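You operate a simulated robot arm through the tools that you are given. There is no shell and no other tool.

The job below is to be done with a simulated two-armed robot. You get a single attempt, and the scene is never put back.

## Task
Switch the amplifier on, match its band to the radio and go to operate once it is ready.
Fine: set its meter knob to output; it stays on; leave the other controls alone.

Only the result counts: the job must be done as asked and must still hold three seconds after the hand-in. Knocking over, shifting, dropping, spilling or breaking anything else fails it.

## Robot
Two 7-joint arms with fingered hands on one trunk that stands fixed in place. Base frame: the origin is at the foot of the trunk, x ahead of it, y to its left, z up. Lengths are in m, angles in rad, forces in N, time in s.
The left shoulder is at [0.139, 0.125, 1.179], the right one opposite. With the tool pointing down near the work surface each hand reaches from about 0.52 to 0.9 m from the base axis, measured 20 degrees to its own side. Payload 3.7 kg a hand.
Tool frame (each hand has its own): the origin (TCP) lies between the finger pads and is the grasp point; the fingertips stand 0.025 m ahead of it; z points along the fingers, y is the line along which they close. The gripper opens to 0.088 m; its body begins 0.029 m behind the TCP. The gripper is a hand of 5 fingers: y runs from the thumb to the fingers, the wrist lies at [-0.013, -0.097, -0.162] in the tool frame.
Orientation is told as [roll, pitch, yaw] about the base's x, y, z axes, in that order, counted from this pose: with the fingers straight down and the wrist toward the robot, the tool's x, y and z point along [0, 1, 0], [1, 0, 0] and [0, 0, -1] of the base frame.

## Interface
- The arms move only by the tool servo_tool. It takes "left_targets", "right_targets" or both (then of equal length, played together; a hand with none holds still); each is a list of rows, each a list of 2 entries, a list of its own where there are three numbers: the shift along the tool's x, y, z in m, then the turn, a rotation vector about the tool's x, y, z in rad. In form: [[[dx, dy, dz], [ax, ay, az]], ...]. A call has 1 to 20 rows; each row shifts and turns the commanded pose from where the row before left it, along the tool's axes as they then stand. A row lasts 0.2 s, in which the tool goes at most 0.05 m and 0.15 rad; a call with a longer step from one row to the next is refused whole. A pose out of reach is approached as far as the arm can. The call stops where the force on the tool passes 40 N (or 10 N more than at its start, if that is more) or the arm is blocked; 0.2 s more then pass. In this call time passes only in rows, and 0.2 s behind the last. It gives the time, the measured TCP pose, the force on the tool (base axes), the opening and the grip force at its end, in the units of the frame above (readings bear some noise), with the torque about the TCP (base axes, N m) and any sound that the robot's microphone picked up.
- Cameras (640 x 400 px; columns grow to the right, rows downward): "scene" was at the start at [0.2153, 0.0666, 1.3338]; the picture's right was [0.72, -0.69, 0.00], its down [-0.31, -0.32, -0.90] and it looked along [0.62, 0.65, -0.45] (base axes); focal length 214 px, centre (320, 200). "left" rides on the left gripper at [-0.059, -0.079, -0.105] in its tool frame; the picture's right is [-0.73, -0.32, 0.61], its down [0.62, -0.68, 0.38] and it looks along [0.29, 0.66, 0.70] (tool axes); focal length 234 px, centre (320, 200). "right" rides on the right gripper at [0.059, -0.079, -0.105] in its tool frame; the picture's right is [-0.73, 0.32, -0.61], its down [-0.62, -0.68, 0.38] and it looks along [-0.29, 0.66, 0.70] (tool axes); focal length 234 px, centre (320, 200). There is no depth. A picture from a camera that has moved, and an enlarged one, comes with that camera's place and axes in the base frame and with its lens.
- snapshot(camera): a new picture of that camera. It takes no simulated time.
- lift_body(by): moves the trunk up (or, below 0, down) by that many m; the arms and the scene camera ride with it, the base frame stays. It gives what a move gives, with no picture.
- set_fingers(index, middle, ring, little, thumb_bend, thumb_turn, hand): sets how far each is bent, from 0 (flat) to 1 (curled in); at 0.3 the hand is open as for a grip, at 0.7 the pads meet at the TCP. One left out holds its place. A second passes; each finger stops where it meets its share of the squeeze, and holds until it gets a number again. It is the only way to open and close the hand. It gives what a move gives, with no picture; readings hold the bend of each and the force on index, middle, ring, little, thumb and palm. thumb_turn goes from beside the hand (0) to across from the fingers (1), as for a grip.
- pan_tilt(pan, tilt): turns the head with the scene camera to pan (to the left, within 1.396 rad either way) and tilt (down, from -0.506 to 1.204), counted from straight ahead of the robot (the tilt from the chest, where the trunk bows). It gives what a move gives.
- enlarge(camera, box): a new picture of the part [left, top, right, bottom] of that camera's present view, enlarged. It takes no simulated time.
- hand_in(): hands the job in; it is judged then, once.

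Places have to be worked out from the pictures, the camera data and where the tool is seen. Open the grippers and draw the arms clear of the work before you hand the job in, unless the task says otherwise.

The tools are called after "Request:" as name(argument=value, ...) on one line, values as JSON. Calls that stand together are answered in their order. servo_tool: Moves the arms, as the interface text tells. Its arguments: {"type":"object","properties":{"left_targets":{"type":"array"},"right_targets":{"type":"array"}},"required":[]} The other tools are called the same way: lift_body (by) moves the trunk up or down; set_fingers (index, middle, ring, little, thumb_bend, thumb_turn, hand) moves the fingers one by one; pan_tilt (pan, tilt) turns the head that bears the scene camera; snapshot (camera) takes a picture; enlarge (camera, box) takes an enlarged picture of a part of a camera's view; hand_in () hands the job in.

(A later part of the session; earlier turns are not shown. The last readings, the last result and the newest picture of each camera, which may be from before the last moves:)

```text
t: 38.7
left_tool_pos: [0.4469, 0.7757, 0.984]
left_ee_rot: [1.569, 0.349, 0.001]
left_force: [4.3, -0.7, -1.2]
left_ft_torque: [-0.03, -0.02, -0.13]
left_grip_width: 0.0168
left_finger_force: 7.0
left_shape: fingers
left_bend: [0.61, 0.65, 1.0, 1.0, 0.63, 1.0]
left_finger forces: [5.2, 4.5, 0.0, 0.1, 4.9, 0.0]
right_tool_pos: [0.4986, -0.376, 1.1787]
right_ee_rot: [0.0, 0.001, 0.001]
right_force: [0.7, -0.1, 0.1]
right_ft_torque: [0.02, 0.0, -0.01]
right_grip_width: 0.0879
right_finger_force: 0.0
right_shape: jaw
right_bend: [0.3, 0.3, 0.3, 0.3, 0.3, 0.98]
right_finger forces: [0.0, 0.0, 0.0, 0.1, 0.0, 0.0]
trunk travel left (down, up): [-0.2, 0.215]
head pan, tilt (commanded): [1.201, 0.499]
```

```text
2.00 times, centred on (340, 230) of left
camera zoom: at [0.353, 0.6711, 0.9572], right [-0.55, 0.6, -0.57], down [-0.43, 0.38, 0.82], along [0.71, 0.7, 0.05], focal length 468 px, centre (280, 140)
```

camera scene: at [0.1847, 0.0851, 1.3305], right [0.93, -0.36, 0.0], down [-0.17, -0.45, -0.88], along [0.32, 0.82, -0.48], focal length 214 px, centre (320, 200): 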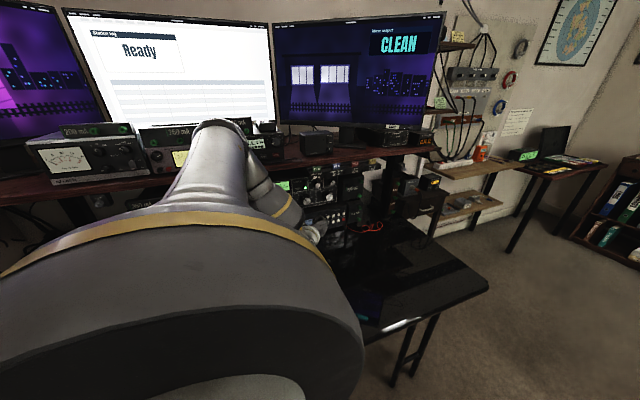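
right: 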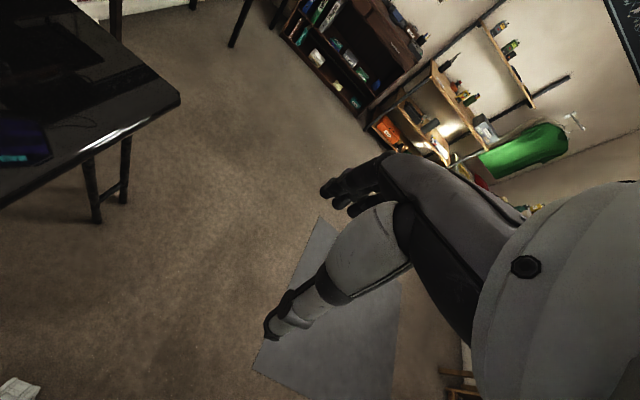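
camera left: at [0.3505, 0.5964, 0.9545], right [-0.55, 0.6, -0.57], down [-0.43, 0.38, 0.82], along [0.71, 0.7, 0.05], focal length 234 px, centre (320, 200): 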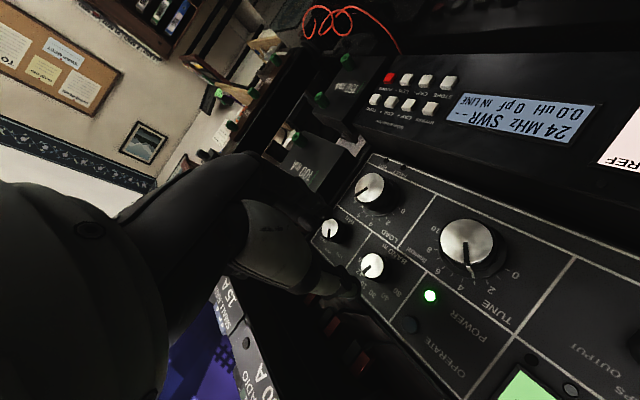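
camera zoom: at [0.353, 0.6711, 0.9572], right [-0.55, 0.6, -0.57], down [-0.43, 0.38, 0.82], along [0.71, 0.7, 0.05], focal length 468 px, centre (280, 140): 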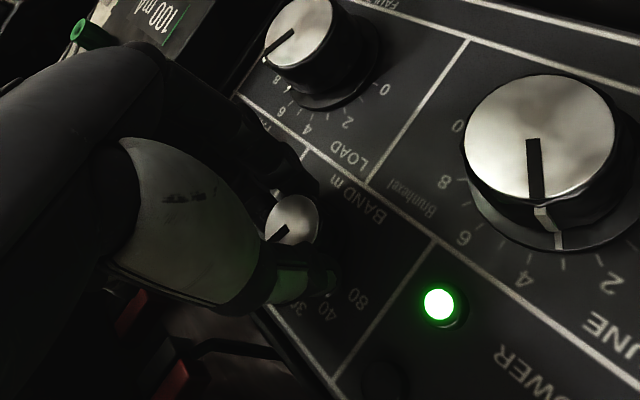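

The knob is gripped (5/4.5/4.9 N). Now I'll turn the hand clockwise (positive about tool z) by 0.52 rad, one band step.

Request:
servo_tool(left_targets=[[[0, 0, 0], [0, 0, 0.13]], [[0, 0, 0], [0, 0, 0.13]], [[0, 0, 0], [0, 0, 0.13]], [[0, 0, 0], [0, 0, 0.13]]])

Request:
enlarge(camera="left", box=[230, 130, 450, 330])

Request:
enlarge(camera="scene", box=[260, 140, 380, 230])

```text
t: 39.7
left_tool_pos: [0.4468, 0.7764, 0.9838]
left_ee_rot: [1.566, 0.871, -0.001]
left_force: [5.1, 1.2, -0.9]
left_ft_torque: [-0.04, -0.01, -0.08]
left_grip_width: 0.0163
left_finger_force: 7.6
left_shape: fingers
left_bend: [0.61, 0.65, 1.0, 1.0, 0.63, 1.0]
left_finger forces: [4.5, 5.2, 0.0, 0.1, 5.4, 0.0]
right_tool_pos: [0.4989, -0.3758, 1.1782]
right_ee_rot: [0.001, -0.001, 0.0]
right_force: [0.6, -0.5, -0.1]
right_ft_torque: [0.0, 0.01, 0.01]
right_grip_width: 0.0878
right_finger_force: 0.1
right_shape: jaw
right_bend: [0.3, 0.3, 0.3, 0.3, 0.3, 0.98]
right_finger forces: [0.1, 0.0, 0.0, 0.0, 0.0, 0.1]
trunk travel left (down, up): [-0.2, 0.215]
head pan, tilt (commanded): [1.201, 0.499]
```

```text
2.00 times, centred on (340, 230) of left
camera zoom: at [0.3514, 0.6709, 1.0081], right [-0.77, 0.6, -0.22], down [0.04, 0.39, 0.92], along [0.64, 0.7, -0.32], focal length 468 px, centre (280, 140)
```

zoom: 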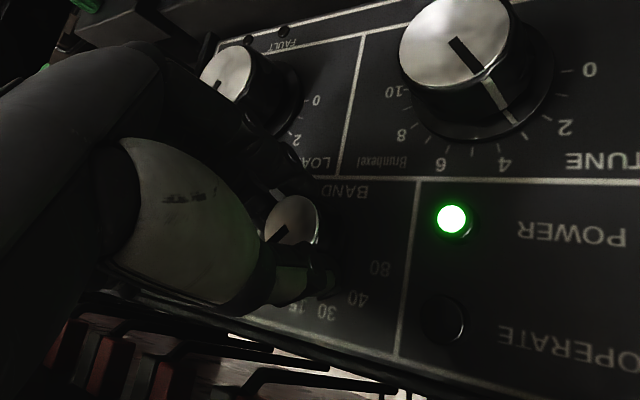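

```text
4.44 times, centred on (320, 185) of scene
camera zoom: at [0.1854, 0.0855, 1.3303], right [0.93, -0.36, 0.0], down [-0.17, -0.45, -0.88], along [0.32, 0.82, -0.48], focal length 953 px, centre (320, 267)
```

zoom: 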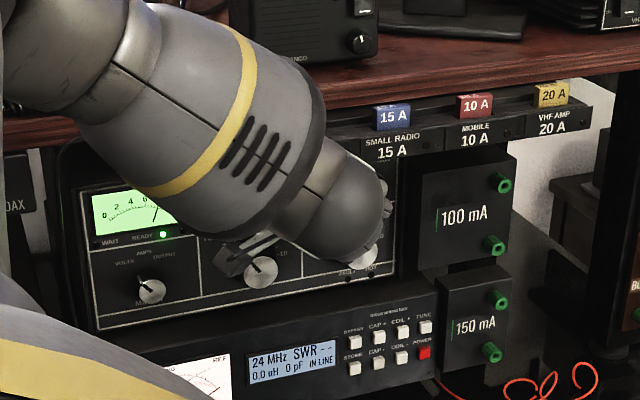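

The knob seems to have turned with the hand, and the READY lamp is already green. I'll open the fingers and look at the BAND pointer.

Request:
set_fingers(hand="left", index=0.5, middle=0.5, thumb_bend=0.5)

Request:
enlarge(camera="left", box=[230, 130, 450, 330])

```text
t: 40.7
left_tool_pos: [0.4473, 0.7754, 0.9849]
left_ee_rot: [1.567, 0.87, 0.0]
left_force: [0.6, -0.6, -0.1]
left_ft_torque: [-0.01, 0.02, -0.04]
left_grip_width: 0.0411
left_finger_force: 0.1
left_shape: fingers
left_bend: [0.5, 0.5, 1.0, 1.0, 0.5, 1.0]
left_finger forces: [0.0, 0.0, 0.0, 0.1, 0.0, 0.0]
right_tool_pos: [0.498, -0.3747, 1.1786]
right_ee_rot: [0.001, 0.0, 0.001]
right_force: [0.5, -0.4, -0.3]
right_ft_torque: [-0.02, 0.01, 0.0]
right_grip_width: 0.0879
right_finger_force: 0.1
right_shape: jaw
right_bend: [0.3, 0.3, 0.3, 0.3, 0.3, 0.98]
right_finger forces: [0.0, 0.0, 0.0, 0.1, 0.0, 0.0]
trunk travel left (down, up): [-0.2, 0.215]
head pan, tilt (commanded): [1.201, 0.499]
```

```text
2.00 times, centred on (340, 230) of left
camera zoom: at [0.3509, 0.6707, 1.0082], right [-0.77, 0.6, -0.22], down [0.03, 0.39, 0.92], along [0.64, 0.7, -0.32], focal length 468 px, centre (280, 140)
```

zoom: 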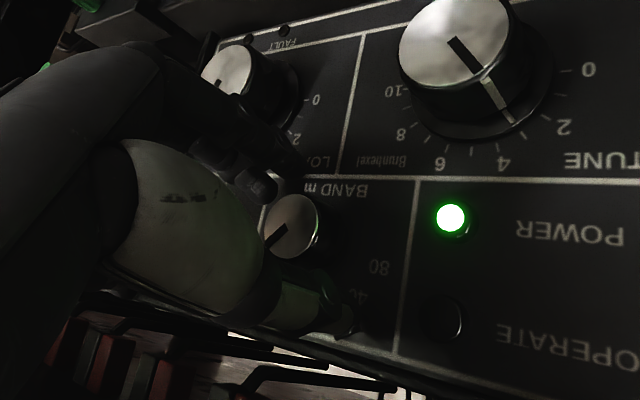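

Released. I'll draw straight back along the tool axis to see the knob clearly.

Request:
servo_tool(left_targets=[[[0, 0, -0.03], [0, 0, 0]], [[0, 0, -0.04], [0, 0, 0]]])

Request:
enlarge(camera="left", box=[280, 120, 480, 280])

Request:
enlarge(camera="scene", box=[240, 140, 380, 230])

```text
t: 41.3
left_tool_pos: [0.4455, 0.7043, 0.9865]
left_ee_rot: [1.57, 0.868, 0.003]
left_force: [0.2, 0.4, 0.8]
left_ft_torque: [-0.01, 0.03, -0.01]
left_grip_width: 0.0411
left_finger_force: 0.1
left_shape: fingers
left_bend: [0.5, 0.5, 1.0, 1.0, 0.5, 1.0]
left_finger forces: [0.1, 0.0, 0.1, 0.1, 0.0, 0.0]
right_tool_pos: [0.4993, -0.3751, 1.1796]
right_ee_rot: [0.0, 0.001, -0.001]
right_force: [0.5, 0.2, 0.3]
right_ft_torque: [-0.03, 0.01, 0.0]
right_grip_width: 0.0878
right_finger_force: 0.0
right_shape: jaw
right_bend: [0.3, 0.3, 0.3, 0.3, 0.3, 0.98]
right_finger forces: [0.0, 0.0, 0.0, 0.1, 0.0, 0.0]
trunk travel left (down, up): [-0.2, 0.215]
head pan, tilt (commanded): [1.201, 0.499]
```

```text
2.50 times, centred on (380, 200) of left
camera zoom: at [0.3502, 0.5988, 1.0089], right [-0.77, 0.6, -0.22], down [0.04, 0.38, 0.92], along [0.64, 0.7, -0.32], focal length 585 px, centre (170, 200)
```

zoom: 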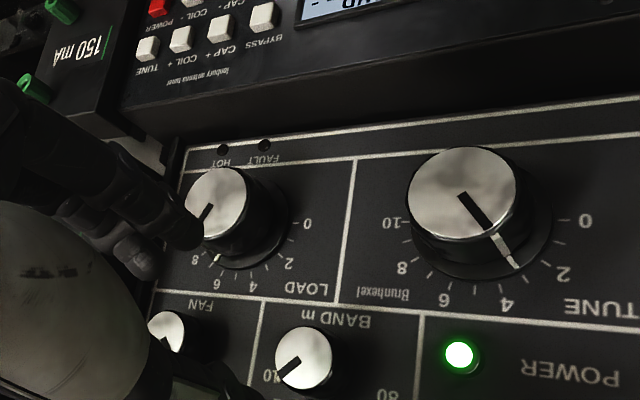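

```text
4.44 times, centred on (310, 185) of scene
camera zoom: at [0.1847, 0.085, 1.3305], right [0.93, -0.36, 0.0], down [-0.17, -0.45, -0.88], along [0.32, 0.82, -0.48], focal length 953 px, centre (364, 267)
```

zoom: 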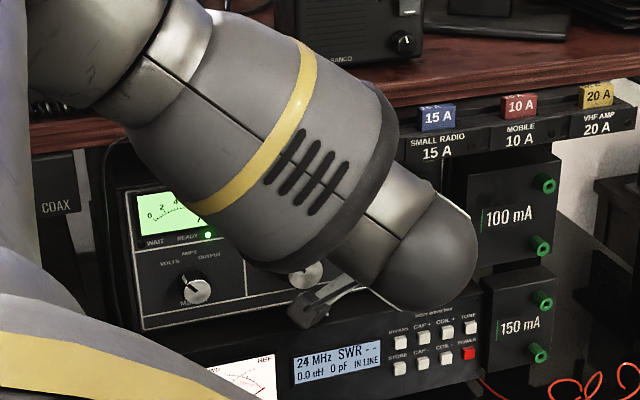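

READY is green. I'll move to a standoff in front of METER (0.303, 0.69, 0.923) and use the left camera to check BAND from there.

Request:
servo_tool(left_targets=[[[-0.0375, -0.0109, -0.0025], [0, 0, 0]], [[-0.0375, -0.0109, -0.0025], [0, 0, 0]], [[-0.0375, -0.0109, -0.0025], [0, 0, 0]], [[-0.0375, -0.0109, -0.0025], [0, 0, 0]]])

Request:
snapshot(camera="left")

Request:
enlarge(camera="scene", box=[240, 130, 400, 250])

```text
t: 42.3
left_tool_pos: [0.3046, 0.6953, 0.9215]
left_ee_rot: [1.565, 0.868, -0.001]
left_force: [-0.4, -0.3, 0.1]
left_ft_torque: [-0.02, 0.03, 0.03]
left_grip_width: 0.0408
left_finger_force: 0.1
left_shape: fingers
left_bend: [0.5, 0.5, 1.0, 1.0, 0.5, 1.0]
left_finger forces: [0.0, 0.0, 0.0, 0.1, 0.0, 0.0]
right_tool_pos: [0.4981, -0.3758, 1.1796]
right_ee_rot: [0.001, 0.0, 0.0]
right_force: [0.8, 0.2, -0.6]
right_ft_torque: [0.03, -0.01, 0.02]
right_grip_width: 0.0878
right_finger_force: 0.0
right_shape: jaw
right_bend: [0.3, 0.3, 0.3, 0.3, 0.3, 0.98]
right_finger forces: [0.1, 0.0, 0.0, 0.1, 0.0, 0.1]
trunk travel left (down, up): [-0.2, 0.215]
head pan, tilt (commanded): [1.201, 0.499]
```

```text
taken
camera left: at [0.2083, 0.5893, 0.9445], right [-0.76, 0.6, -0.23], down [0.03, 0.39, 0.92], along [0.64, 0.7, -0.32], focal length 234 px, centre (320, 200)
```

left: 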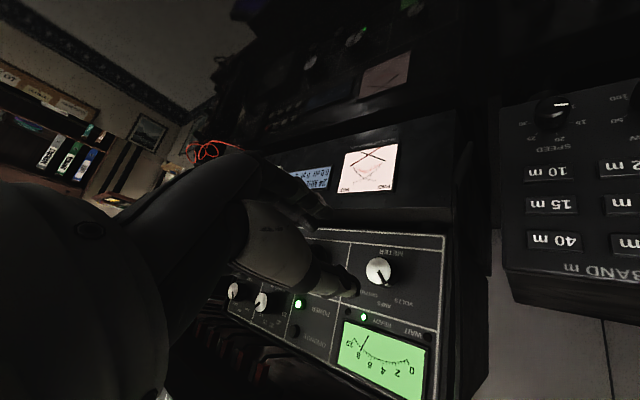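

```text
3.33 times, centred on (320, 190) of scene
camera zoom: at [0.1845, 0.0853, 1.3305], right [0.93, -0.36, 0.0], down [-0.17, -0.45, -0.88], along [0.32, 0.82, -0.48], focal length 715 px, centre (320, 233)
```

zoom: 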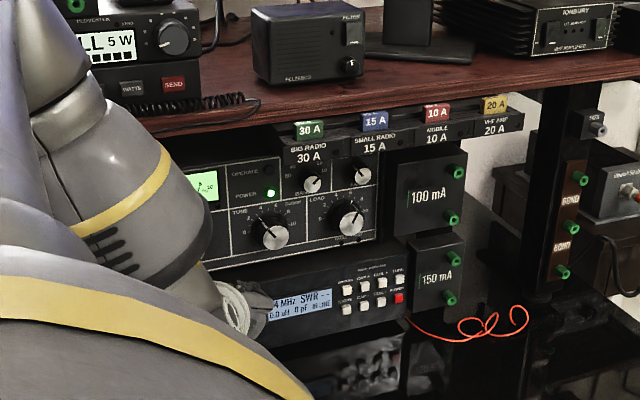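

The scene camera sees BAND now. I'll zoom in on it, and on the METER in the left view.

Request:
enlarge(camera="scene", box=[300, 160, 350, 200])

Request:
enlarge(camera="left", box=[220, 200, 460, 400])

```text
10.00 times, centred on (325, 180) of scene
camera zoom: at [0.1845, 0.0853, 1.3305], right [0.93, -0.36, 0.0], down [-0.17, -0.45, -0.88], along [0.32, 0.82, -0.48], focal length 2145 px, centre (270, 400)
```

zoom: 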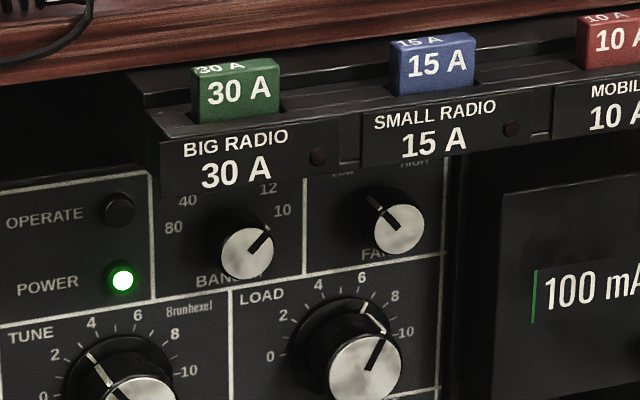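

```text
2.00 times, centred on (340, 300) of left
camera zoom: at [0.2083, 0.5893, 0.9445], right [-0.76, 0.6, -0.23], down [0.03, 0.39, 0.92], along [0.64, 0.7, -0.32], focal length 468 px, centre (280, 0)
```

zoom: 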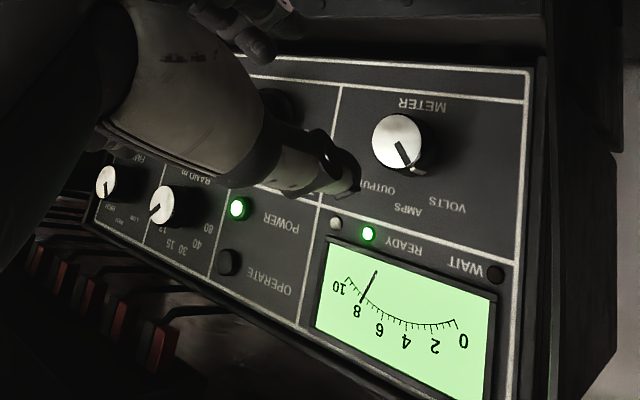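

Request:
enlarge(camera="left", box=[240, 270, 320, 340])

Request:
enlarge(camera="left", box=[350, 240, 430, 320])

```text
5.71 times, centred on (280, 305) of left
camera zoom: at [0.2083, 0.5893, 0.9445], right [-0.76, 0.6, -0.23], down [0.03, 0.39, 0.92], along [0.64, 0.7, -0.32], focal length 1338 px, centre (549, -400)
```

zoom: 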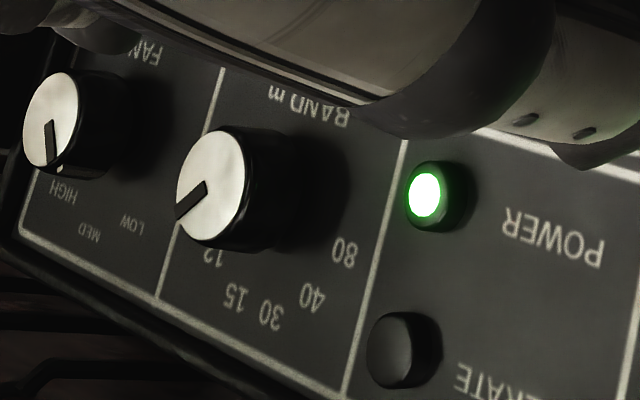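

```text
5.00 times, centred on (390, 280) of left
camera zoom: at [0.2083, 0.5893, 0.9445], right [-0.76, 0.6, -0.23], down [0.03, 0.39, 0.92], along [0.64, 0.7, -0.32], focal length 1171 px, centre (-30, -200)
```

zoom: 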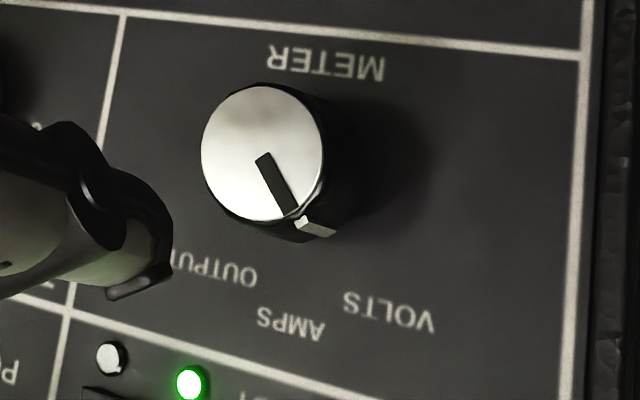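

BAND's pointer computes to about 45° clockwise from up, which is the 12 position. Now I'll counter-rotate the hand about its axis by −1.56 rad at the METER standoff so I can then turn METER by 90° clockwise.

Request:
servo_tool(left_targets=[[[0, 0, 0], [0, 0, -0.13]], [[0, 0, 0], [0, 0, -0.13]], [[0, 0, 0], [0, 0, -0.13]], [[0, 0, 0], [0, 0, -0.13]], [[0, 0, 0], [0, 0, -0.13]], [[0, 0, 0], [0, 0, -0.13]], [[0, 0, 0], [0, 0, -0.13]], [[0, 0, 0], [0, 0, -0.13]], [[0, 0, 0], [0, 0, -0.13]], [[0, 0, 0], [0, 0, -0.13]], [[0, 0, 0], [0, 0, -0.13]], [[0, 0, 0], [0, 0, -0.13]]])

Request:
snapshot(camera="left")

Request:
snapshot(camera="scene")

```text
t: 44.9
left_tool_pos: [0.3047, 0.6942, 0.921]
left_ee_rot: [1.567, -0.695, 0.004]
left_force: [0.1, -0.2, -0.1]
left_ft_torque: [0.0, -0.02, 0.01]
left_grip_width: 0.0408
left_finger_force: 0.0
left_shape: fingers
left_bend: [0.5, 0.5, 1.0, 1.0, 0.5, 1.0]
left_finger forces: [0.0, 0.1, 0.0, 0.0, 0.0, 0.0]
right_tool_pos: [0.4988, -0.3767, 1.1792]
right_ee_rot: [-0.001, 0.001, 0.001]
right_force: [0.3, 0.7, 0.8]
right_ft_torque: [0.0, 0.0, 0.03]
right_grip_width: 0.0876
right_finger_force: 0.0
right_shape: jaw
right_bend: [0.3, 0.3, 0.3, 0.3, 0.3, 0.98]
right_finger forces: [0.0, 0.0, 0.0, 0.0, 0.0, 0.0]
trunk travel left (down, up): [-0.2, 0.215]
head pan, tilt (commanded): [1.201, 0.499]
```

```text
taken
camera left: at [0.2806, 0.5902, 0.8267], right [0.21, 0.61, -0.77], down [-0.92, 0.38, 0.04], along [0.32, 0.7, 0.64], focal length 234 px, centre (320, 200)
```

left: 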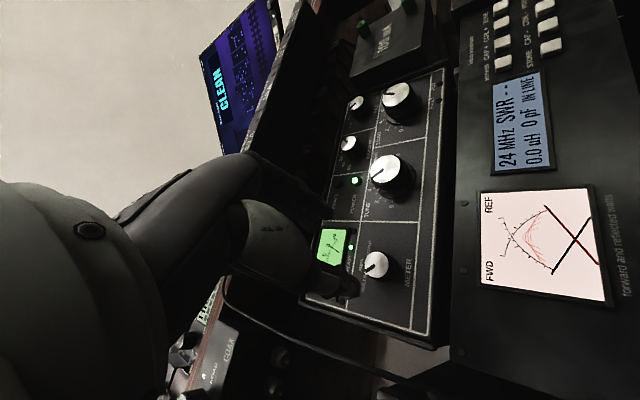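

```text
taken
camera scene: at [0.1849, 0.0854, 1.3304], right [0.93, -0.36, 0.0], down [-0.17, -0.45, -0.88], along [0.32, 0.82, -0.48], focal length 214 px, centre (320, 200)
```

scene: 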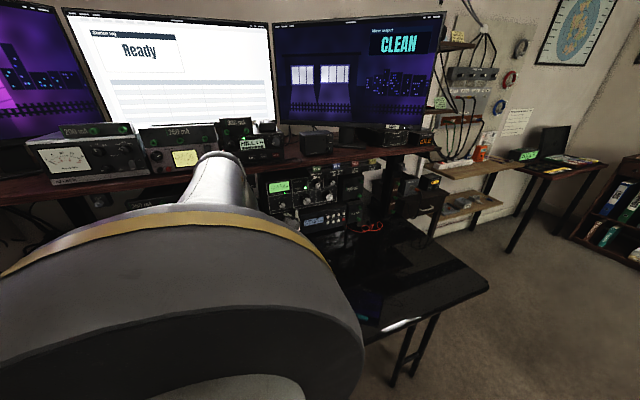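

The counter-rotation worked. I'll enlarge to check the METER knob alignment with the tool axis.

Request:
enlarge(camera="left", box=[290, 200, 450, 320])

```text
3.33 times, centred on (370, 260) of left
camera zoom: at [0.2806, 0.5902, 0.8267], right [0.21, 0.61, -0.77], down [-0.92, 0.38, 0.04], along [0.32, 0.7, 0.64], focal length 781 px, centre (153, 0)
```

zoom: 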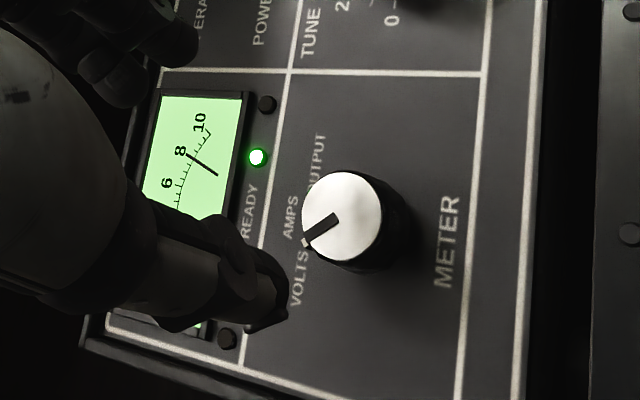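

The knob is about 2.5 mm above the axis. I'll correct and advance 5.5 cm.

Request:
servo_tool(left_targets=[[[0.001, 0.0008, 0.0275], [0, 0, 0]], [[0.001, 0.0008, 0.0275], [0, 0, 0]]])

Request:
enlarge(camera="left", box=[230, 160, 430, 310])

```text
t: 45.5
left_tool_pos: [0.3044, 0.75, 0.9224]
left_ee_rot: [1.568, -0.693, 0.006]
left_force: [0.3, -0.3, -0.2]
left_ft_torque: [-0.01, 0.02, 0.0]
left_grip_width: 0.0412
left_finger_force: 0.0
left_shape: fingers
left_bend: [0.5, 0.5, 1.0, 1.0, 0.5, 1.0]
left_finger forces: [0.1, 0.0, 0.1, 0.0, 0.0, 0.0]
right_tool_pos: [0.4982, -0.3755, 1.1787]
right_ee_rot: [-0.001, -0.001, -0.001]
right_force: [-0.3, 0.3, -0.2]
right_ft_torque: [0.05, -0.02, -0.01]
right_grip_width: 0.0876
right_finger_force: 0.0
right_shape: jaw
right_bend: [0.3, 0.3, 0.3, 0.3, 0.3, 0.98]
right_finger forces: [0.0, 0.1, 0.0, 0.0, 0.0, 0.0]
trunk travel left (down, up): [-0.2, 0.215]
head pan, tilt (commanded): [1.201, 0.499]
```

```text
2.67 times, centred on (330, 235) of left
camera zoom: at [0.2805, 0.6454, 0.8278], right [0.21, 0.61, -0.77], down [-0.92, 0.38, 0.04], along [0.32, 0.7, 0.64], focal length 624 px, centre (293, 107)
```

zoom: 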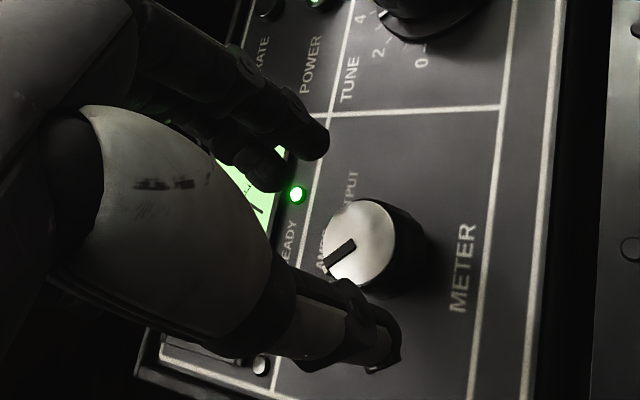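

Alignment is good. I'll advance the last 2.7 cm with a 1.5 mm upward correction.

Request:
servo_tool(left_targets=[[[0.0005, 0.0007, 0.0135], [0, 0, 0]], [[0.0005, 0.0007, 0.0135], [0, 0, 0]]])

Request:
enlarge(camera="left", box=[230, 160, 430, 310])

```text
t: 46.1
left_tool_pos: [0.3049, 0.7779, 0.9241]
left_ee_rot: [1.567, -0.691, 0.006]
left_force: [0.1, 0.7, 0.3]
left_ft_torque: [0.03, -0.01, 0.01]
left_grip_width: 0.0411
left_finger_force: 0.0
left_shape: fingers
left_bend: [0.5, 0.5, 1.0, 1.0, 0.5, 1.0]
left_finger forces: [0.0, 0.0, 0.0, 0.1, 0.1, 0.0]
right_tool_pos: [0.4988, -0.3765, 1.178]
right_ee_rot: [-0.001, 0.0, 0.0]
right_force: [-0.7, 1.2, 0.5]
right_ft_torque: [0.02, 0.0, 0.02]
right_grip_width: 0.088
right_finger_force: 0.2
right_shape: jaw
right_bend: [0.3, 0.3, 0.3, 0.3, 0.3, 0.98]
right_finger forces: [0.0, 0.0, 0.0, 0.1, 0.0, 0.0]
trunk travel left (down, up): [-0.2, 0.215]
head pan, tilt (commanded): [1.201, 0.499]
```

```text
2.67 times, centred on (330, 235) of left
camera zoom: at [0.2809, 0.6722, 0.8298], right [0.21, 0.61, -0.77], down [-0.92, 0.38, 0.05], along [0.32, 0.7, 0.64], focal length 624 px, centre (293, 107)
```

zoom: 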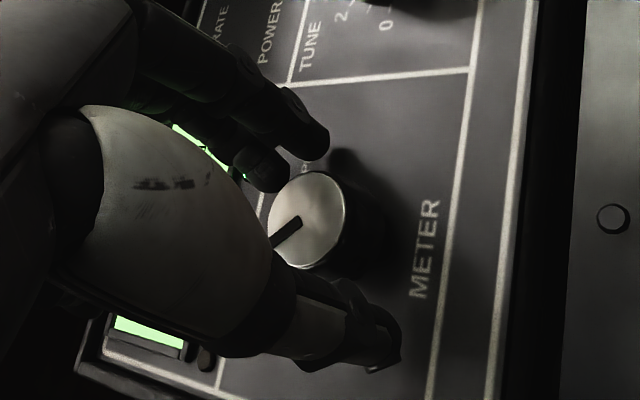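

The METER knob is between index/middle and thumb. Closing on it now.

Request:
set_fingers(hand="left", index=0.7, middle=0.7, thumb_bend=0.7)

Request:
enlarge(camera="left", box=[230, 160, 430, 310])

```text
t: 47.1
left_tool_pos: [0.3053, 0.7769, 0.9263]
left_ee_rot: [1.57, -0.691, 0.005]
left_force: [2.5, 0.7, 1.8]
left_ft_torque: [0.07, -0.03, -0.05]
left_grip_width: 0.0188
left_finger_force: 7.6
left_shape: fingers
left_bend: [0.61, 0.65, 1.0, 1.0, 0.62, 1.0]
left_finger forces: [5.4, 3.7, 0.1, 0.1, 5.7, 0.0]
right_tool_pos: [0.5, -0.377, 1.1787]
right_ee_rot: [0.0, -0.001, -0.001]
right_force: [0.0, 0.4, -0.8]
right_ft_torque: [0.0, -0.01, -0.02]
right_grip_width: 0.0875
right_finger_force: 0.1
right_shape: jaw
right_bend: [0.3, 0.3, 0.3, 0.3, 0.3, 0.98]
right_finger forces: [0.1, 0.0, 0.0, 0.0, 0.1, 0.0]
trunk travel left (down, up): [-0.2, 0.215]
head pan, tilt (commanded): [1.201, 0.499]
```

```text
2.67 times, centred on (330, 235) of left
camera zoom: at [0.2812, 0.6722, 0.8303], right [0.21, 0.61, -0.77], down [-0.92, 0.38, 0.05], along [0.32, 0.7, 0.64], focal length 624 px, centre (293, 107)
```

zoom: 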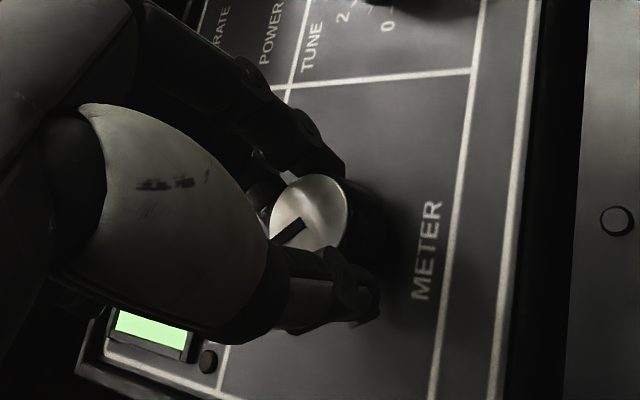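

Gripped (5.4/3.7/5.7 N). I'll turn clockwise 45° first (VOLTS→AMPS) and check.

Request:
servo_tool(left_targets=[[[0, 0, 0], [0, 0, 0.131]], [[0, 0, 0], [0, 0, 0.131]], [[0, 0, 0], [0, 0, 0.131]], [[0, 0, 0], [0, 0, 0.131]], [[0, 0, 0], [0, 0, 0.131]], [[0, 0, 0], [0, 0, 0.131]]])

Request:
enlarge(camera="left", box=[230, 160, 430, 310])

```text
t: 48.5
left_tool_pos: [0.3051, 0.7768, 0.9248]
left_ee_rot: [1.568, 0.097, 0.002]
left_force: [4.5, 2.8, 1.4]
left_ft_torque: [0.02, -0.01, -0.12]
left_grip_width: 0.0185
left_finger_force: 7.8
left_shape: fingers
left_bend: [0.61, 0.65, 1.0, 1.0, 0.62, 1.0]
left_finger forces: [5.5, 4.6, 0.1, 0.0, 5.6, 0.0]
right_tool_pos: [0.4998, -0.3757, 1.1792]
right_ee_rot: [0.0, -0.001, 0.0]
right_force: [0.5, 0.0, 0.7]
right_ft_torque: [0.01, 0.02, 0.01]
right_grip_width: 0.0877
right_finger_force: 0.0
right_shape: jaw
right_bend: [0.3, 0.3, 0.3, 0.3, 0.3, 0.98]
right_finger forces: [0.0, 0.1, 0.0, 0.0, 0.0, 0.1]
trunk travel left (down, up): [-0.2, 0.215]
head pan, tilt (commanded): [1.201, 0.499]
```

```text
2.67 times, centred on (330, 235) of left
camera zoom: at [0.2207, 0.6716, 0.8752], right [-0.39, 0.6, -0.69], down [-0.62, 0.38, 0.69], along [0.68, 0.7, 0.22], focal length 624 px, centre (293, 107)
```

zoom: 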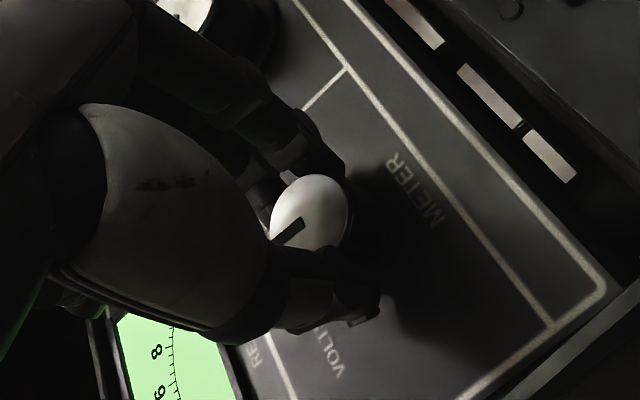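

The pointer turned with the hand. I'll turn another 45° to OUTPUT.

Request:
servo_tool(left_targets=[[[0, 0, 0], [0, 0, 0.131]], [[0, 0, 0], [0, 0, 0.131]], [[0, 0, 0], [0, 0, 0.131]], [[0, 0, 0], [0, 0, 0.131]], [[0, 0, 0], [0, 0, 0.131]], [[0, 0, 0], [0, 0, 0.131]]])

Request:
enlarge(camera="left", box=[230, 160, 430, 310])

Request:
enlarge(camera="scene", box=[240, 140, 380, 230])

```text
t: 49.9
left_tool_pos: [0.3051, 0.7769, 0.925]
left_ee_rot: [1.568, 0.884, 0.0]
left_force: [7.7, 2.4, 0.5]
left_ft_torque: [0.0, -0.11, -0.17]
left_grip_width: 0.0185
left_finger_force: 8.5
left_shape: fingers
left_bend: [0.6, 0.65, 1.0, 1.0, 0.63, 1.0]
left_finger forces: [5.9, 6.6, 0.0, 0.0, 5.2, 0.0]
right_tool_pos: [0.4993, -0.3767, 1.1787]
right_ee_rot: [-0.001, 0.0, 0.001]
right_force: [0.5, -0.3, 0.2]
right_ft_torque: [0.0, -0.02, 0.02]
right_grip_width: 0.0877
right_finger_force: 0.2
right_shape: jaw
right_bend: [0.3, 0.3, 0.3, 0.3, 0.3, 0.98]
right_finger forces: [0.0, 0.0, 0.0, 0.0, 0.2, 0.0]
trunk travel left (down, up): [-0.2, 0.215]
head pan, tilt (commanded): [1.201, 0.499]
```

```text
2.67 times, centred on (330, 235) of left
camera zoom: at [0.2097, 0.6716, 0.9502], right [-0.77, 0.61, -0.21], down [0.05, 0.39, 0.92], along [0.64, 0.7, -0.33], focal length 624 px, centre (293, 107)
```

zoom: 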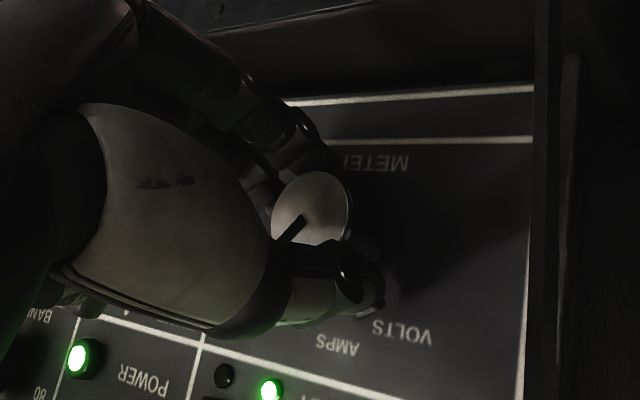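

```text
4.44 times, centred on (310, 185) of scene
camera zoom: at [0.1857, 0.0855, 1.3303], right [0.93, -0.36, 0.0], down [-0.17, -0.45, -0.88], along [0.32, 0.82, -0.48], focal length 953 px, centre (364, 267)
```

zoom: 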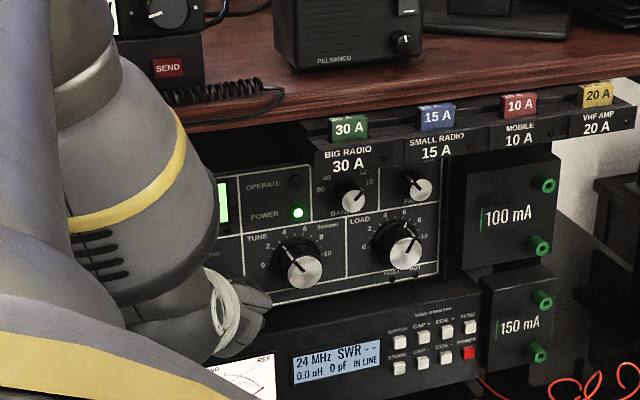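

The pointer followed. I'll open the fingers and back away along the tool axis.

Request:
set_fingers(hand="left", index=0.5, middle=0.5, thumb_bend=0.5)

Request:
servo_tool(left_targets=[[[0, 0, -0.03], [0, 0, 0]], [[0, 0, -0.04], [0, 0, 0]], [[0, 0, -0.03], [0, 0, 0]]])

Request:
enlarge(camera="left", box=[220, 200, 460, 400])

Request:
enlarge(camera="left", box=[340, 220, 420, 300])

```text
t: 50.9
left_tool_pos: [0.3045, 0.7759, 0.9262]
left_ee_rot: [1.567, 0.881, -0.001]
left_force: [-0.6, 0.7, 0.5]
left_ft_torque: [0.0, -0.03, 0.01]
left_grip_width: 0.0408
left_finger_force: 0.1
left_shape: fingers
left_bend: [0.5, 0.5, 1.0, 1.0, 0.5, 1.0]
left_finger forces: [0.0, 0.0, 0.1, 0.0, 0.0, 0.0]
right_tool_pos: [0.4995, -0.3769, 1.1786]
right_ee_rot: [-0.001, 0.001, -0.001]
right_force: [0.0, -0.6, -0.9]
right_ft_torque: [0.01, 0.0, -0.01]
right_grip_width: 0.0878
right_finger_force: 0.0
right_shape: jaw
right_bend: [0.3, 0.3, 0.3, 0.3, 0.3, 0.98]
right_finger forces: [0.1, 0.0, 0.0, 0.0, 0.0, 0.1]
trunk travel left (down, up): [-0.2, 0.215]
head pan, tilt (commanded): [1.201, 0.499]
```

```text
t: 51.7
left_tool_pos: [0.3045, 0.6772, 0.927]
left_ee_rot: [1.568, 0.881, 0.004]
left_force: [-0.8, 0.4, 0.5]
left_ft_torque: [0.03, -0.04, 0.01]
left_grip_width: 0.0411
left_finger_force: 0.1
left_shape: fingers
left_bend: [0.5, 0.5, 1.0, 1.0, 0.5, 1.0]
left_finger forces: [0.0, 0.0, 0.1, 0.1, 0.1, 0.0]
right_tool_pos: [0.4991, -0.3758, 1.1799]
right_ee_rot: [-0.001, 0.0, -0.001]
right_force: [1.0, 1.0, -0.5]
right_ft_torque: [0.01, 0.01, 0.03]
right_grip_width: 0.0875
right_finger_force: 0.1
right_shape: jaw
right_bend: [0.3, 0.3, 0.3, 0.3, 0.3, 0.98]
right_finger forces: [0.0, 0.0, 0.0, 0.0, 0.0, 0.1]
trunk travel left (down, up): [-0.2, 0.215]
head pan, tilt (commanded): [1.201, 0.499]
```

```text
2.00 times, centred on (340, 300) of left
camera zoom: at [0.2091, 0.5716, 0.9512], right [-0.77, 0.6, -0.21], down [0.05, 0.39, 0.92], along [0.64, 0.7, -0.32], focal length 468 px, centre (280, 0)
```

zoom: 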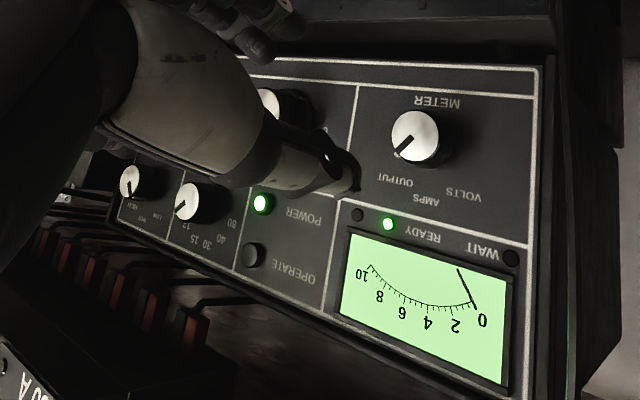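

```text
5.00 times, centred on (380, 260) of left
camera zoom: at [0.2091, 0.5716, 0.9512], right [-0.77, 0.6, -0.21], down [0.05, 0.39, 0.92], along [0.64, 0.7, -0.32], focal length 1171 px, centre (20, -100)
```

zoom: 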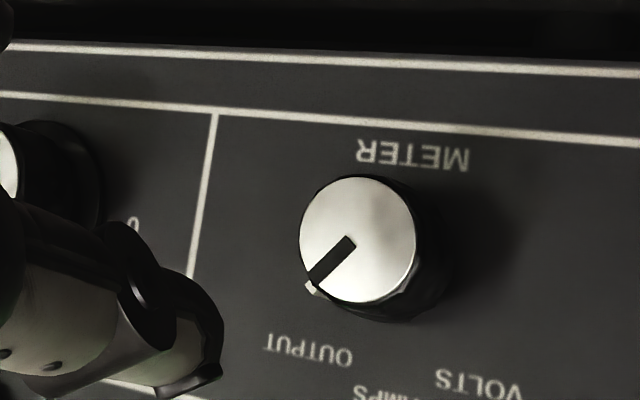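

METER points at OUTPUT (≈41–45°) and the needle dropped to 0, as an output reading should; READY is green and BAND is on 12. Now I'll go back to the pointing pose for OPERATE: first shift right and roll back to β=20°.

Request:
servo_tool(left_targets=[[[0.032, 0.0205, -0.006], [0, 0, 0]], [[0.032, 0.0205, -0.006], [0, 0, 0]], [[0, 0, 0], [0, 0, -0.1333]], [[0, 0, 0], [0, 0, -0.1333]], [[0, 0, 0], [0, 0, -0.1333]], [[0, 0, 0], [0, 0, -0.1333]]])

Request:
servo_tool(left_targets=[[[0, 0, 0], [0.0317, -0.0375, -0.1224]], [[0, 0, 0], [0.0317, -0.0375, -0.1224]], [[0, 0, 0], [0.0317, -0.0375, -0.1224]], [[0, 0, 0], [0.0317, -0.0375, -0.1224]], [[0, 0, 0], [0.0317, -0.0375, -0.1224]], [[0, 0, 0], [0.0317, -0.0375, -0.1224]], [[0, 0, 0], [0.0317, -0.0375, -0.1224]], [[0, 0, 0], [0.0317, -0.0375, -0.1224]], [[0, 0, 0], [0.0317, -0.0375, -0.1224]], [[0, 0, 0], [0.0317, -0.0375, -0.1224]], [[0, 0, 0], [0.0317, -0.0375, -0.1224]], [[0, 0, 0], [0.0317, -0.0375, -0.1224]], [[0, 0, 0], [0.0317, -0.0375, -0.1224]], [[0, 0, 0], [0.0317, -0.0375, -0.1224]]])

Request:
snapshot(camera="left")

Request:
snapshot(camera="scene")

```text
t: 53.1
left_tool_pos: [0.3794, 0.6647, 0.9347]
left_ee_rot: [1.571, 0.346, 0.004]
left_force: [0.7, -0.3, 0.1]
left_ft_torque: [0.0, -0.02, -0.01]
left_grip_width: 0.0413
left_finger_force: 0.1
left_shape: fingers
left_bend: [0.5, 0.5, 1.0, 1.0, 0.5, 1.0]
left_finger forces: [0.1, 0.1, 0.1, 0.1, 0.1, 0.0]
right_tool_pos: [0.4992, -0.3763, 1.1783]
right_ee_rot: [-0.001, 0.0, -0.001]
right_force: [-0.3, -0.1, 0.6]
right_ft_torque: [0.0, -0.02, -0.02]
right_grip_width: 0.0881
right_finger_force: 0.1
right_shape: jaw
right_bend: [0.3, 0.3, 0.3, 0.3, 0.3, 0.98]
right_finger forces: [0.0, 0.1, 0.0, 0.0, 0.0, 0.1]
trunk travel left (down, up): [-0.2, 0.215]
head pan, tilt (commanded): [1.201, 0.499]
```

```text
t: 56.1
left_tool_pos: [0.3807, 0.6642, 0.9343]
left_ee_rot: [0.254, -0.949, 1.377]
left_force: [0.7, -0.2, 0.0]
left_ft_torque: [0.0, -0.04, 0.02]
left_grip_width: 0.041
left_finger_force: 0.0
left_shape: fingers
left_bend: [0.5, 0.5, 1.0, 1.0, 0.5, 1.0]
left_finger forces: [0.1, 0.1, 0.0, 0.1, 0.0, 0.1]
right_tool_pos: [0.499, -0.3765, 1.1789]
right_ee_rot: [0.001, 0.0, -0.002]
right_force: [0.1, 0.4, -0.2]
right_ft_torque: [0.01, -0.04, 0.01]
right_grip_width: 0.0877
right_finger_force: 0.0
right_shape: jaw
right_bend: [0.3, 0.3, 0.3, 0.3, 0.3, 0.98]
right_finger forces: [0.0, 0.0, 0.0, 0.0, 0.0, 0.0]
trunk travel left (down, up): [-0.2, 0.215]
head pan, tilt (commanded): [1.201, 0.499]
```

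```text
taken
camera left: at [0.439, 0.5344, 0.9215], right [0.62, 0.32, -0.71], down [-0.73, -0.08, -0.68], along [-0.28, 0.94, 0.18], focal length 234 px, centre (320, 200)
```

left: 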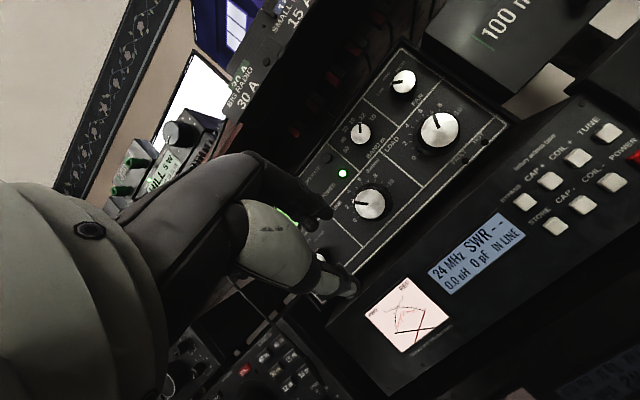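

```text
taken
camera scene: at [0.1848, 0.0852, 1.3304], right [0.93, -0.36, 0.0], down [-0.17, -0.45, -0.88], along [0.32, 0.82, -0.48], focal length 214 px, centre (320, 200)
```

scene: 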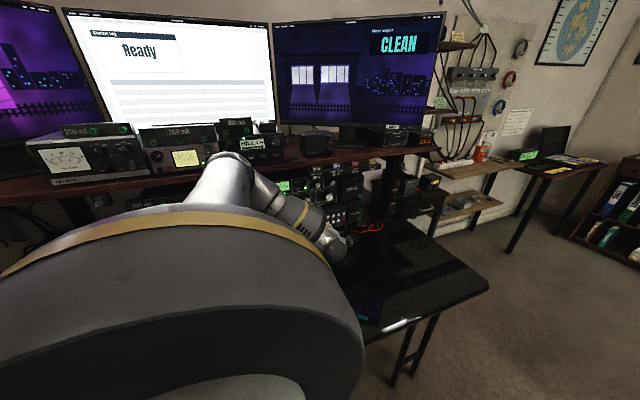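

Back in the pointing pose at (0.381, 0.664, 0.934). I'll straighten the index and fold the rest, then check the aim and the BAND pointer.

Request:
set_fingers(hand="left", index=0.0, middle=1.0, ring=1.0, little=1.0, thumb_bend=0.3, thumb_turn=1.0)

Request:
enlarge(camera="left", box=[230, 60, 430, 220])

Request:
enlarge(camera="scene", box=[260, 150, 350, 220])

```text
t: 57.1
left_tool_pos: [0.3808, 0.6641, 0.935]
left_ee_rot: [0.259, -0.952, 1.372]
left_force: [0.5, 0.1, 0.2]
left_ft_torque: [0.0, 0.03, -0.04]
left_grip_width: 0.1178
left_finger_force: 0.1
left_shape: fingers
left_bend: [0.0, 1.0, 1.0, 1.0, 0.3, 0.98]
left_finger forces: [0.0, 0.0, 0.0, 0.1, 0.0, 0.0]
right_tool_pos: [0.4978, -0.3769, 1.1786]
right_ee_rot: [0.002, 0.0, 0.001]
right_force: [0.8, -0.6, -0.2]
right_ft_torque: [0.01, 0.02, -0.02]
right_grip_width: 0.0878
right_finger_force: 0.1
right_shape: jaw
right_bend: [0.3, 0.3, 0.3, 0.3, 0.3, 0.98]
right_finger forces: [0.0, 0.0, 0.0, 0.0, 0.0, 0.0]
trunk travel left (down, up): [-0.2, 0.215]
head pan, tilt (commanded): [1.201, 0.499]
```

```text
2.50 times, centred on (330, 140) of left
camera zoom: at [0.4388, 0.5345, 0.9214], right [0.62, 0.32, -0.71], down [-0.73, -0.08, -0.68], along [-0.28, 0.94, 0.19], focal length 585 px, centre (295, 350)
```

zoom: 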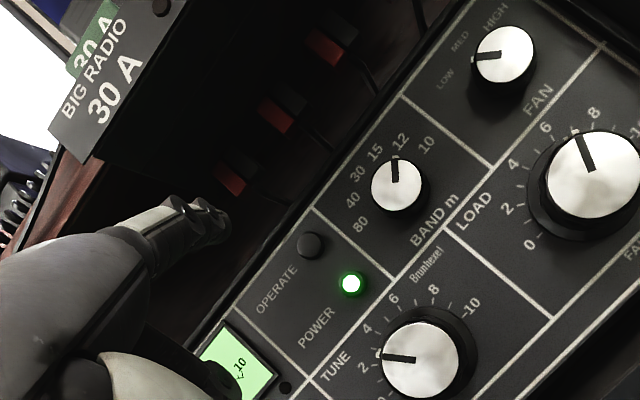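

```text
5.71 times, centred on (305, 185) of scene
camera zoom: at [0.1847, 0.0852, 1.3304], right [0.93, -0.36, 0.0], down [-0.17, -0.45, -0.88], along [0.32, 0.82, -0.48], focal length 1226 px, centre (406, 286)
```

zoom: 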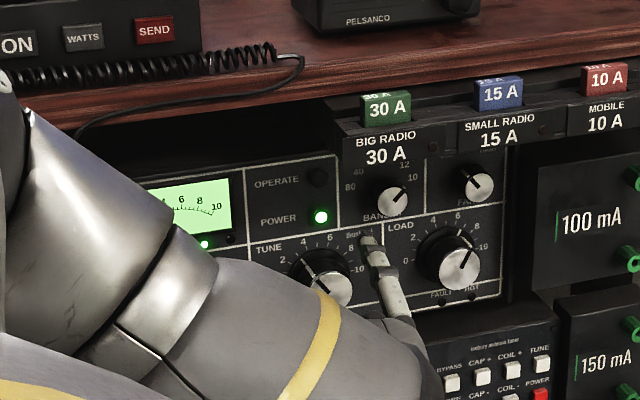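

BAND clearly sits on 12. The index tip triangulates to (0.401, 0.711, 1.0025), dead on OPERATE. I'll advance 9 cm and check.

Request:
servo_tool(left_targets=[[[0, 0.0171, 0.0247], [0, 0, 0]], [[0, 0.0171, 0.0247], [0, 0, 0]], [[0, 0.0171, 0.0247], [0, 0, 0]]])

Request:
enlarge(camera="left", box=[230, 60, 430, 220])

Request:
enlarge(camera="scene", box=[260, 150, 350, 220])

```text
t: 57.9
left_tool_pos: [0.3784, 0.7543, 0.9351]
left_ee_rot: [0.259, -0.951, 1.372]
left_force: [-0.5, 0.3, -0.1]
left_ft_torque: [-0.01, -0.02, -0.04]
left_grip_width: 0.1179
left_finger_force: 0.1
left_shape: fingers
left_bend: [0.0, 1.0, 1.0, 1.0, 0.3, 0.98]
left_finger forces: [0.1, 0.0, 0.0, 0.1, 0.0, 0.0]
right_tool_pos: [0.4979, -0.3756, 1.1789]
right_ee_rot: [-0.001, 0.001, -0.001]
right_force: [0.5, -0.2, -1.1]
right_ft_torque: [0.0, 0.0, 0.03]
right_grip_width: 0.0877
right_finger_force: 0.1
right_shape: jaw
right_bend: [0.3, 0.3, 0.3, 0.3, 0.3, 0.98]
right_finger forces: [0.0, 0.0, 0.0, 0.0, 0.0, 0.1]
trunk travel left (down, up): [-0.2, 0.215]
head pan, tilt (commanded): [1.201, 0.499]
```

```text
2.50 times, centred on (330, 140) of left
camera zoom: at [0.4374, 0.6247, 0.9217], right [0.62, 0.32, -0.71], down [-0.73, -0.08, -0.68], along [-0.28, 0.94, 0.19], focal length 585 px, centre (295, 350)
```

zoom: 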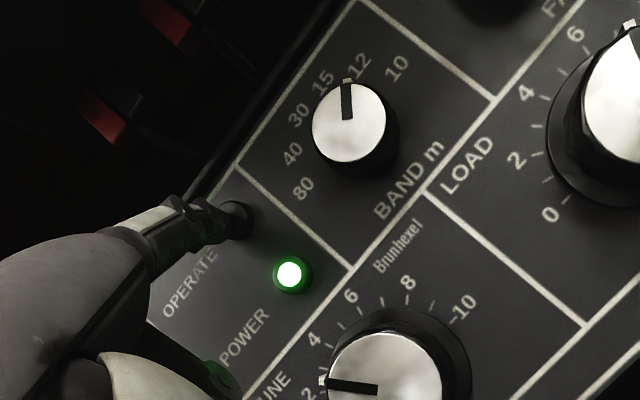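

```text
5.71 times, centred on (305, 185) of scene
camera zoom: at [0.1847, 0.0855, 1.3304], right [0.93, -0.36, 0.0], down [-0.17, -0.45, -0.88], along [0.32, 0.82, -0.48], focal length 1226 px, centre (406, 286)
```

zoom: 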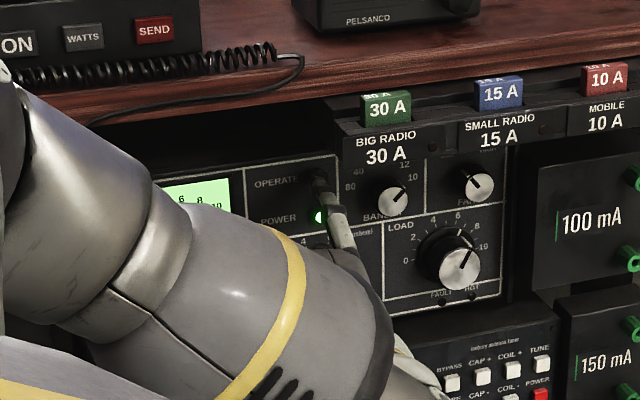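

The fingertip is at OPERATE and BAND reads 12. READY was lit; I'll press in with small steps.

Request:
servo_tool(left_targets=[[[0, 0.0026, 0.0037], [0, 0, 0]], [[0, 0.0026, 0.0037], [0, 0, 0]]])

Request:
enlarge(camera="left", box=[230, 60, 430, 220])

Request:
enlarge(camera="scene", box=[260, 150, 350, 220])

```text
t: 58.5
left_tool_pos: [0.3789, 0.7615, 0.9356]
left_ee_rot: [0.257, -0.95, 1.372]
left_force: [-0.9, -8.4, -2.7]
left_ft_torque: [0.53, -0.01, -0.16]
left_grip_width: 0.1188
left_finger_force: 4.4
left_shape: fingers
left_bend: [0.0, 1.0, 1.0, 1.0, 0.3, 0.98]
left_finger forces: [8.7, 0.1, 0.0, 0.0, 0.1, 0.0]
right_tool_pos: [0.4983, -0.3763, 1.1782]
right_ee_rot: [-0.001, 0.0, 0.0]
right_force: [0.7, -0.4, -0.7]
right_ft_torque: [-0.01, -0.02, 0.04]
right_grip_width: 0.0876
right_finger_force: 0.1
right_shape: jaw
right_bend: [0.3, 0.3, 0.3, 0.3, 0.3, 0.98]
right_finger forces: [0.0, 0.0, 0.1, 0.0, 0.0, 0.1]
trunk travel left (down, up): [-0.2, 0.215]
head pan, tilt (commanded): [1.201, 0.499]
heard: click
```

```text
2.50 times, centred on (330, 140) of left
camera zoom: at [0.4376, 0.6322, 0.9219], right [0.62, 0.32, -0.71], down [-0.73, -0.08, -0.68], along [-0.28, 0.94, 0.19], focal length 585 px, centre (295, 350)
```

zoom: 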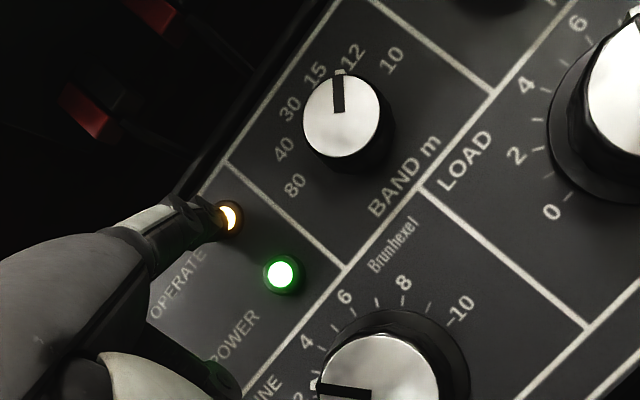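

```text
5.71 times, centred on (305, 185) of scene
camera zoom: at [0.1849, 0.0842, 1.3304], right [0.93, -0.36, 0.0], down [-0.17, -0.45, -0.88], along [0.32, 0.82, -0.48], focal length 1226 px, centre (406, 286)
```

zoom: 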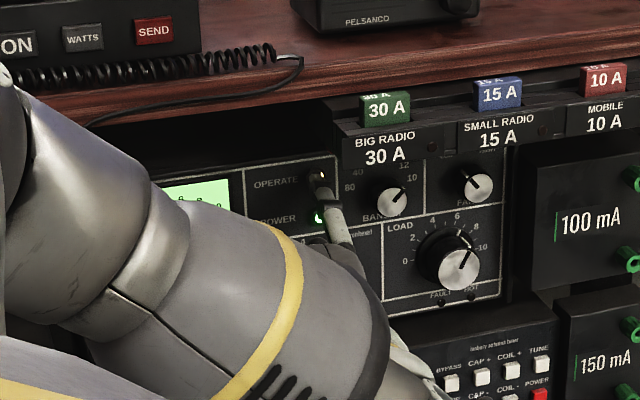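

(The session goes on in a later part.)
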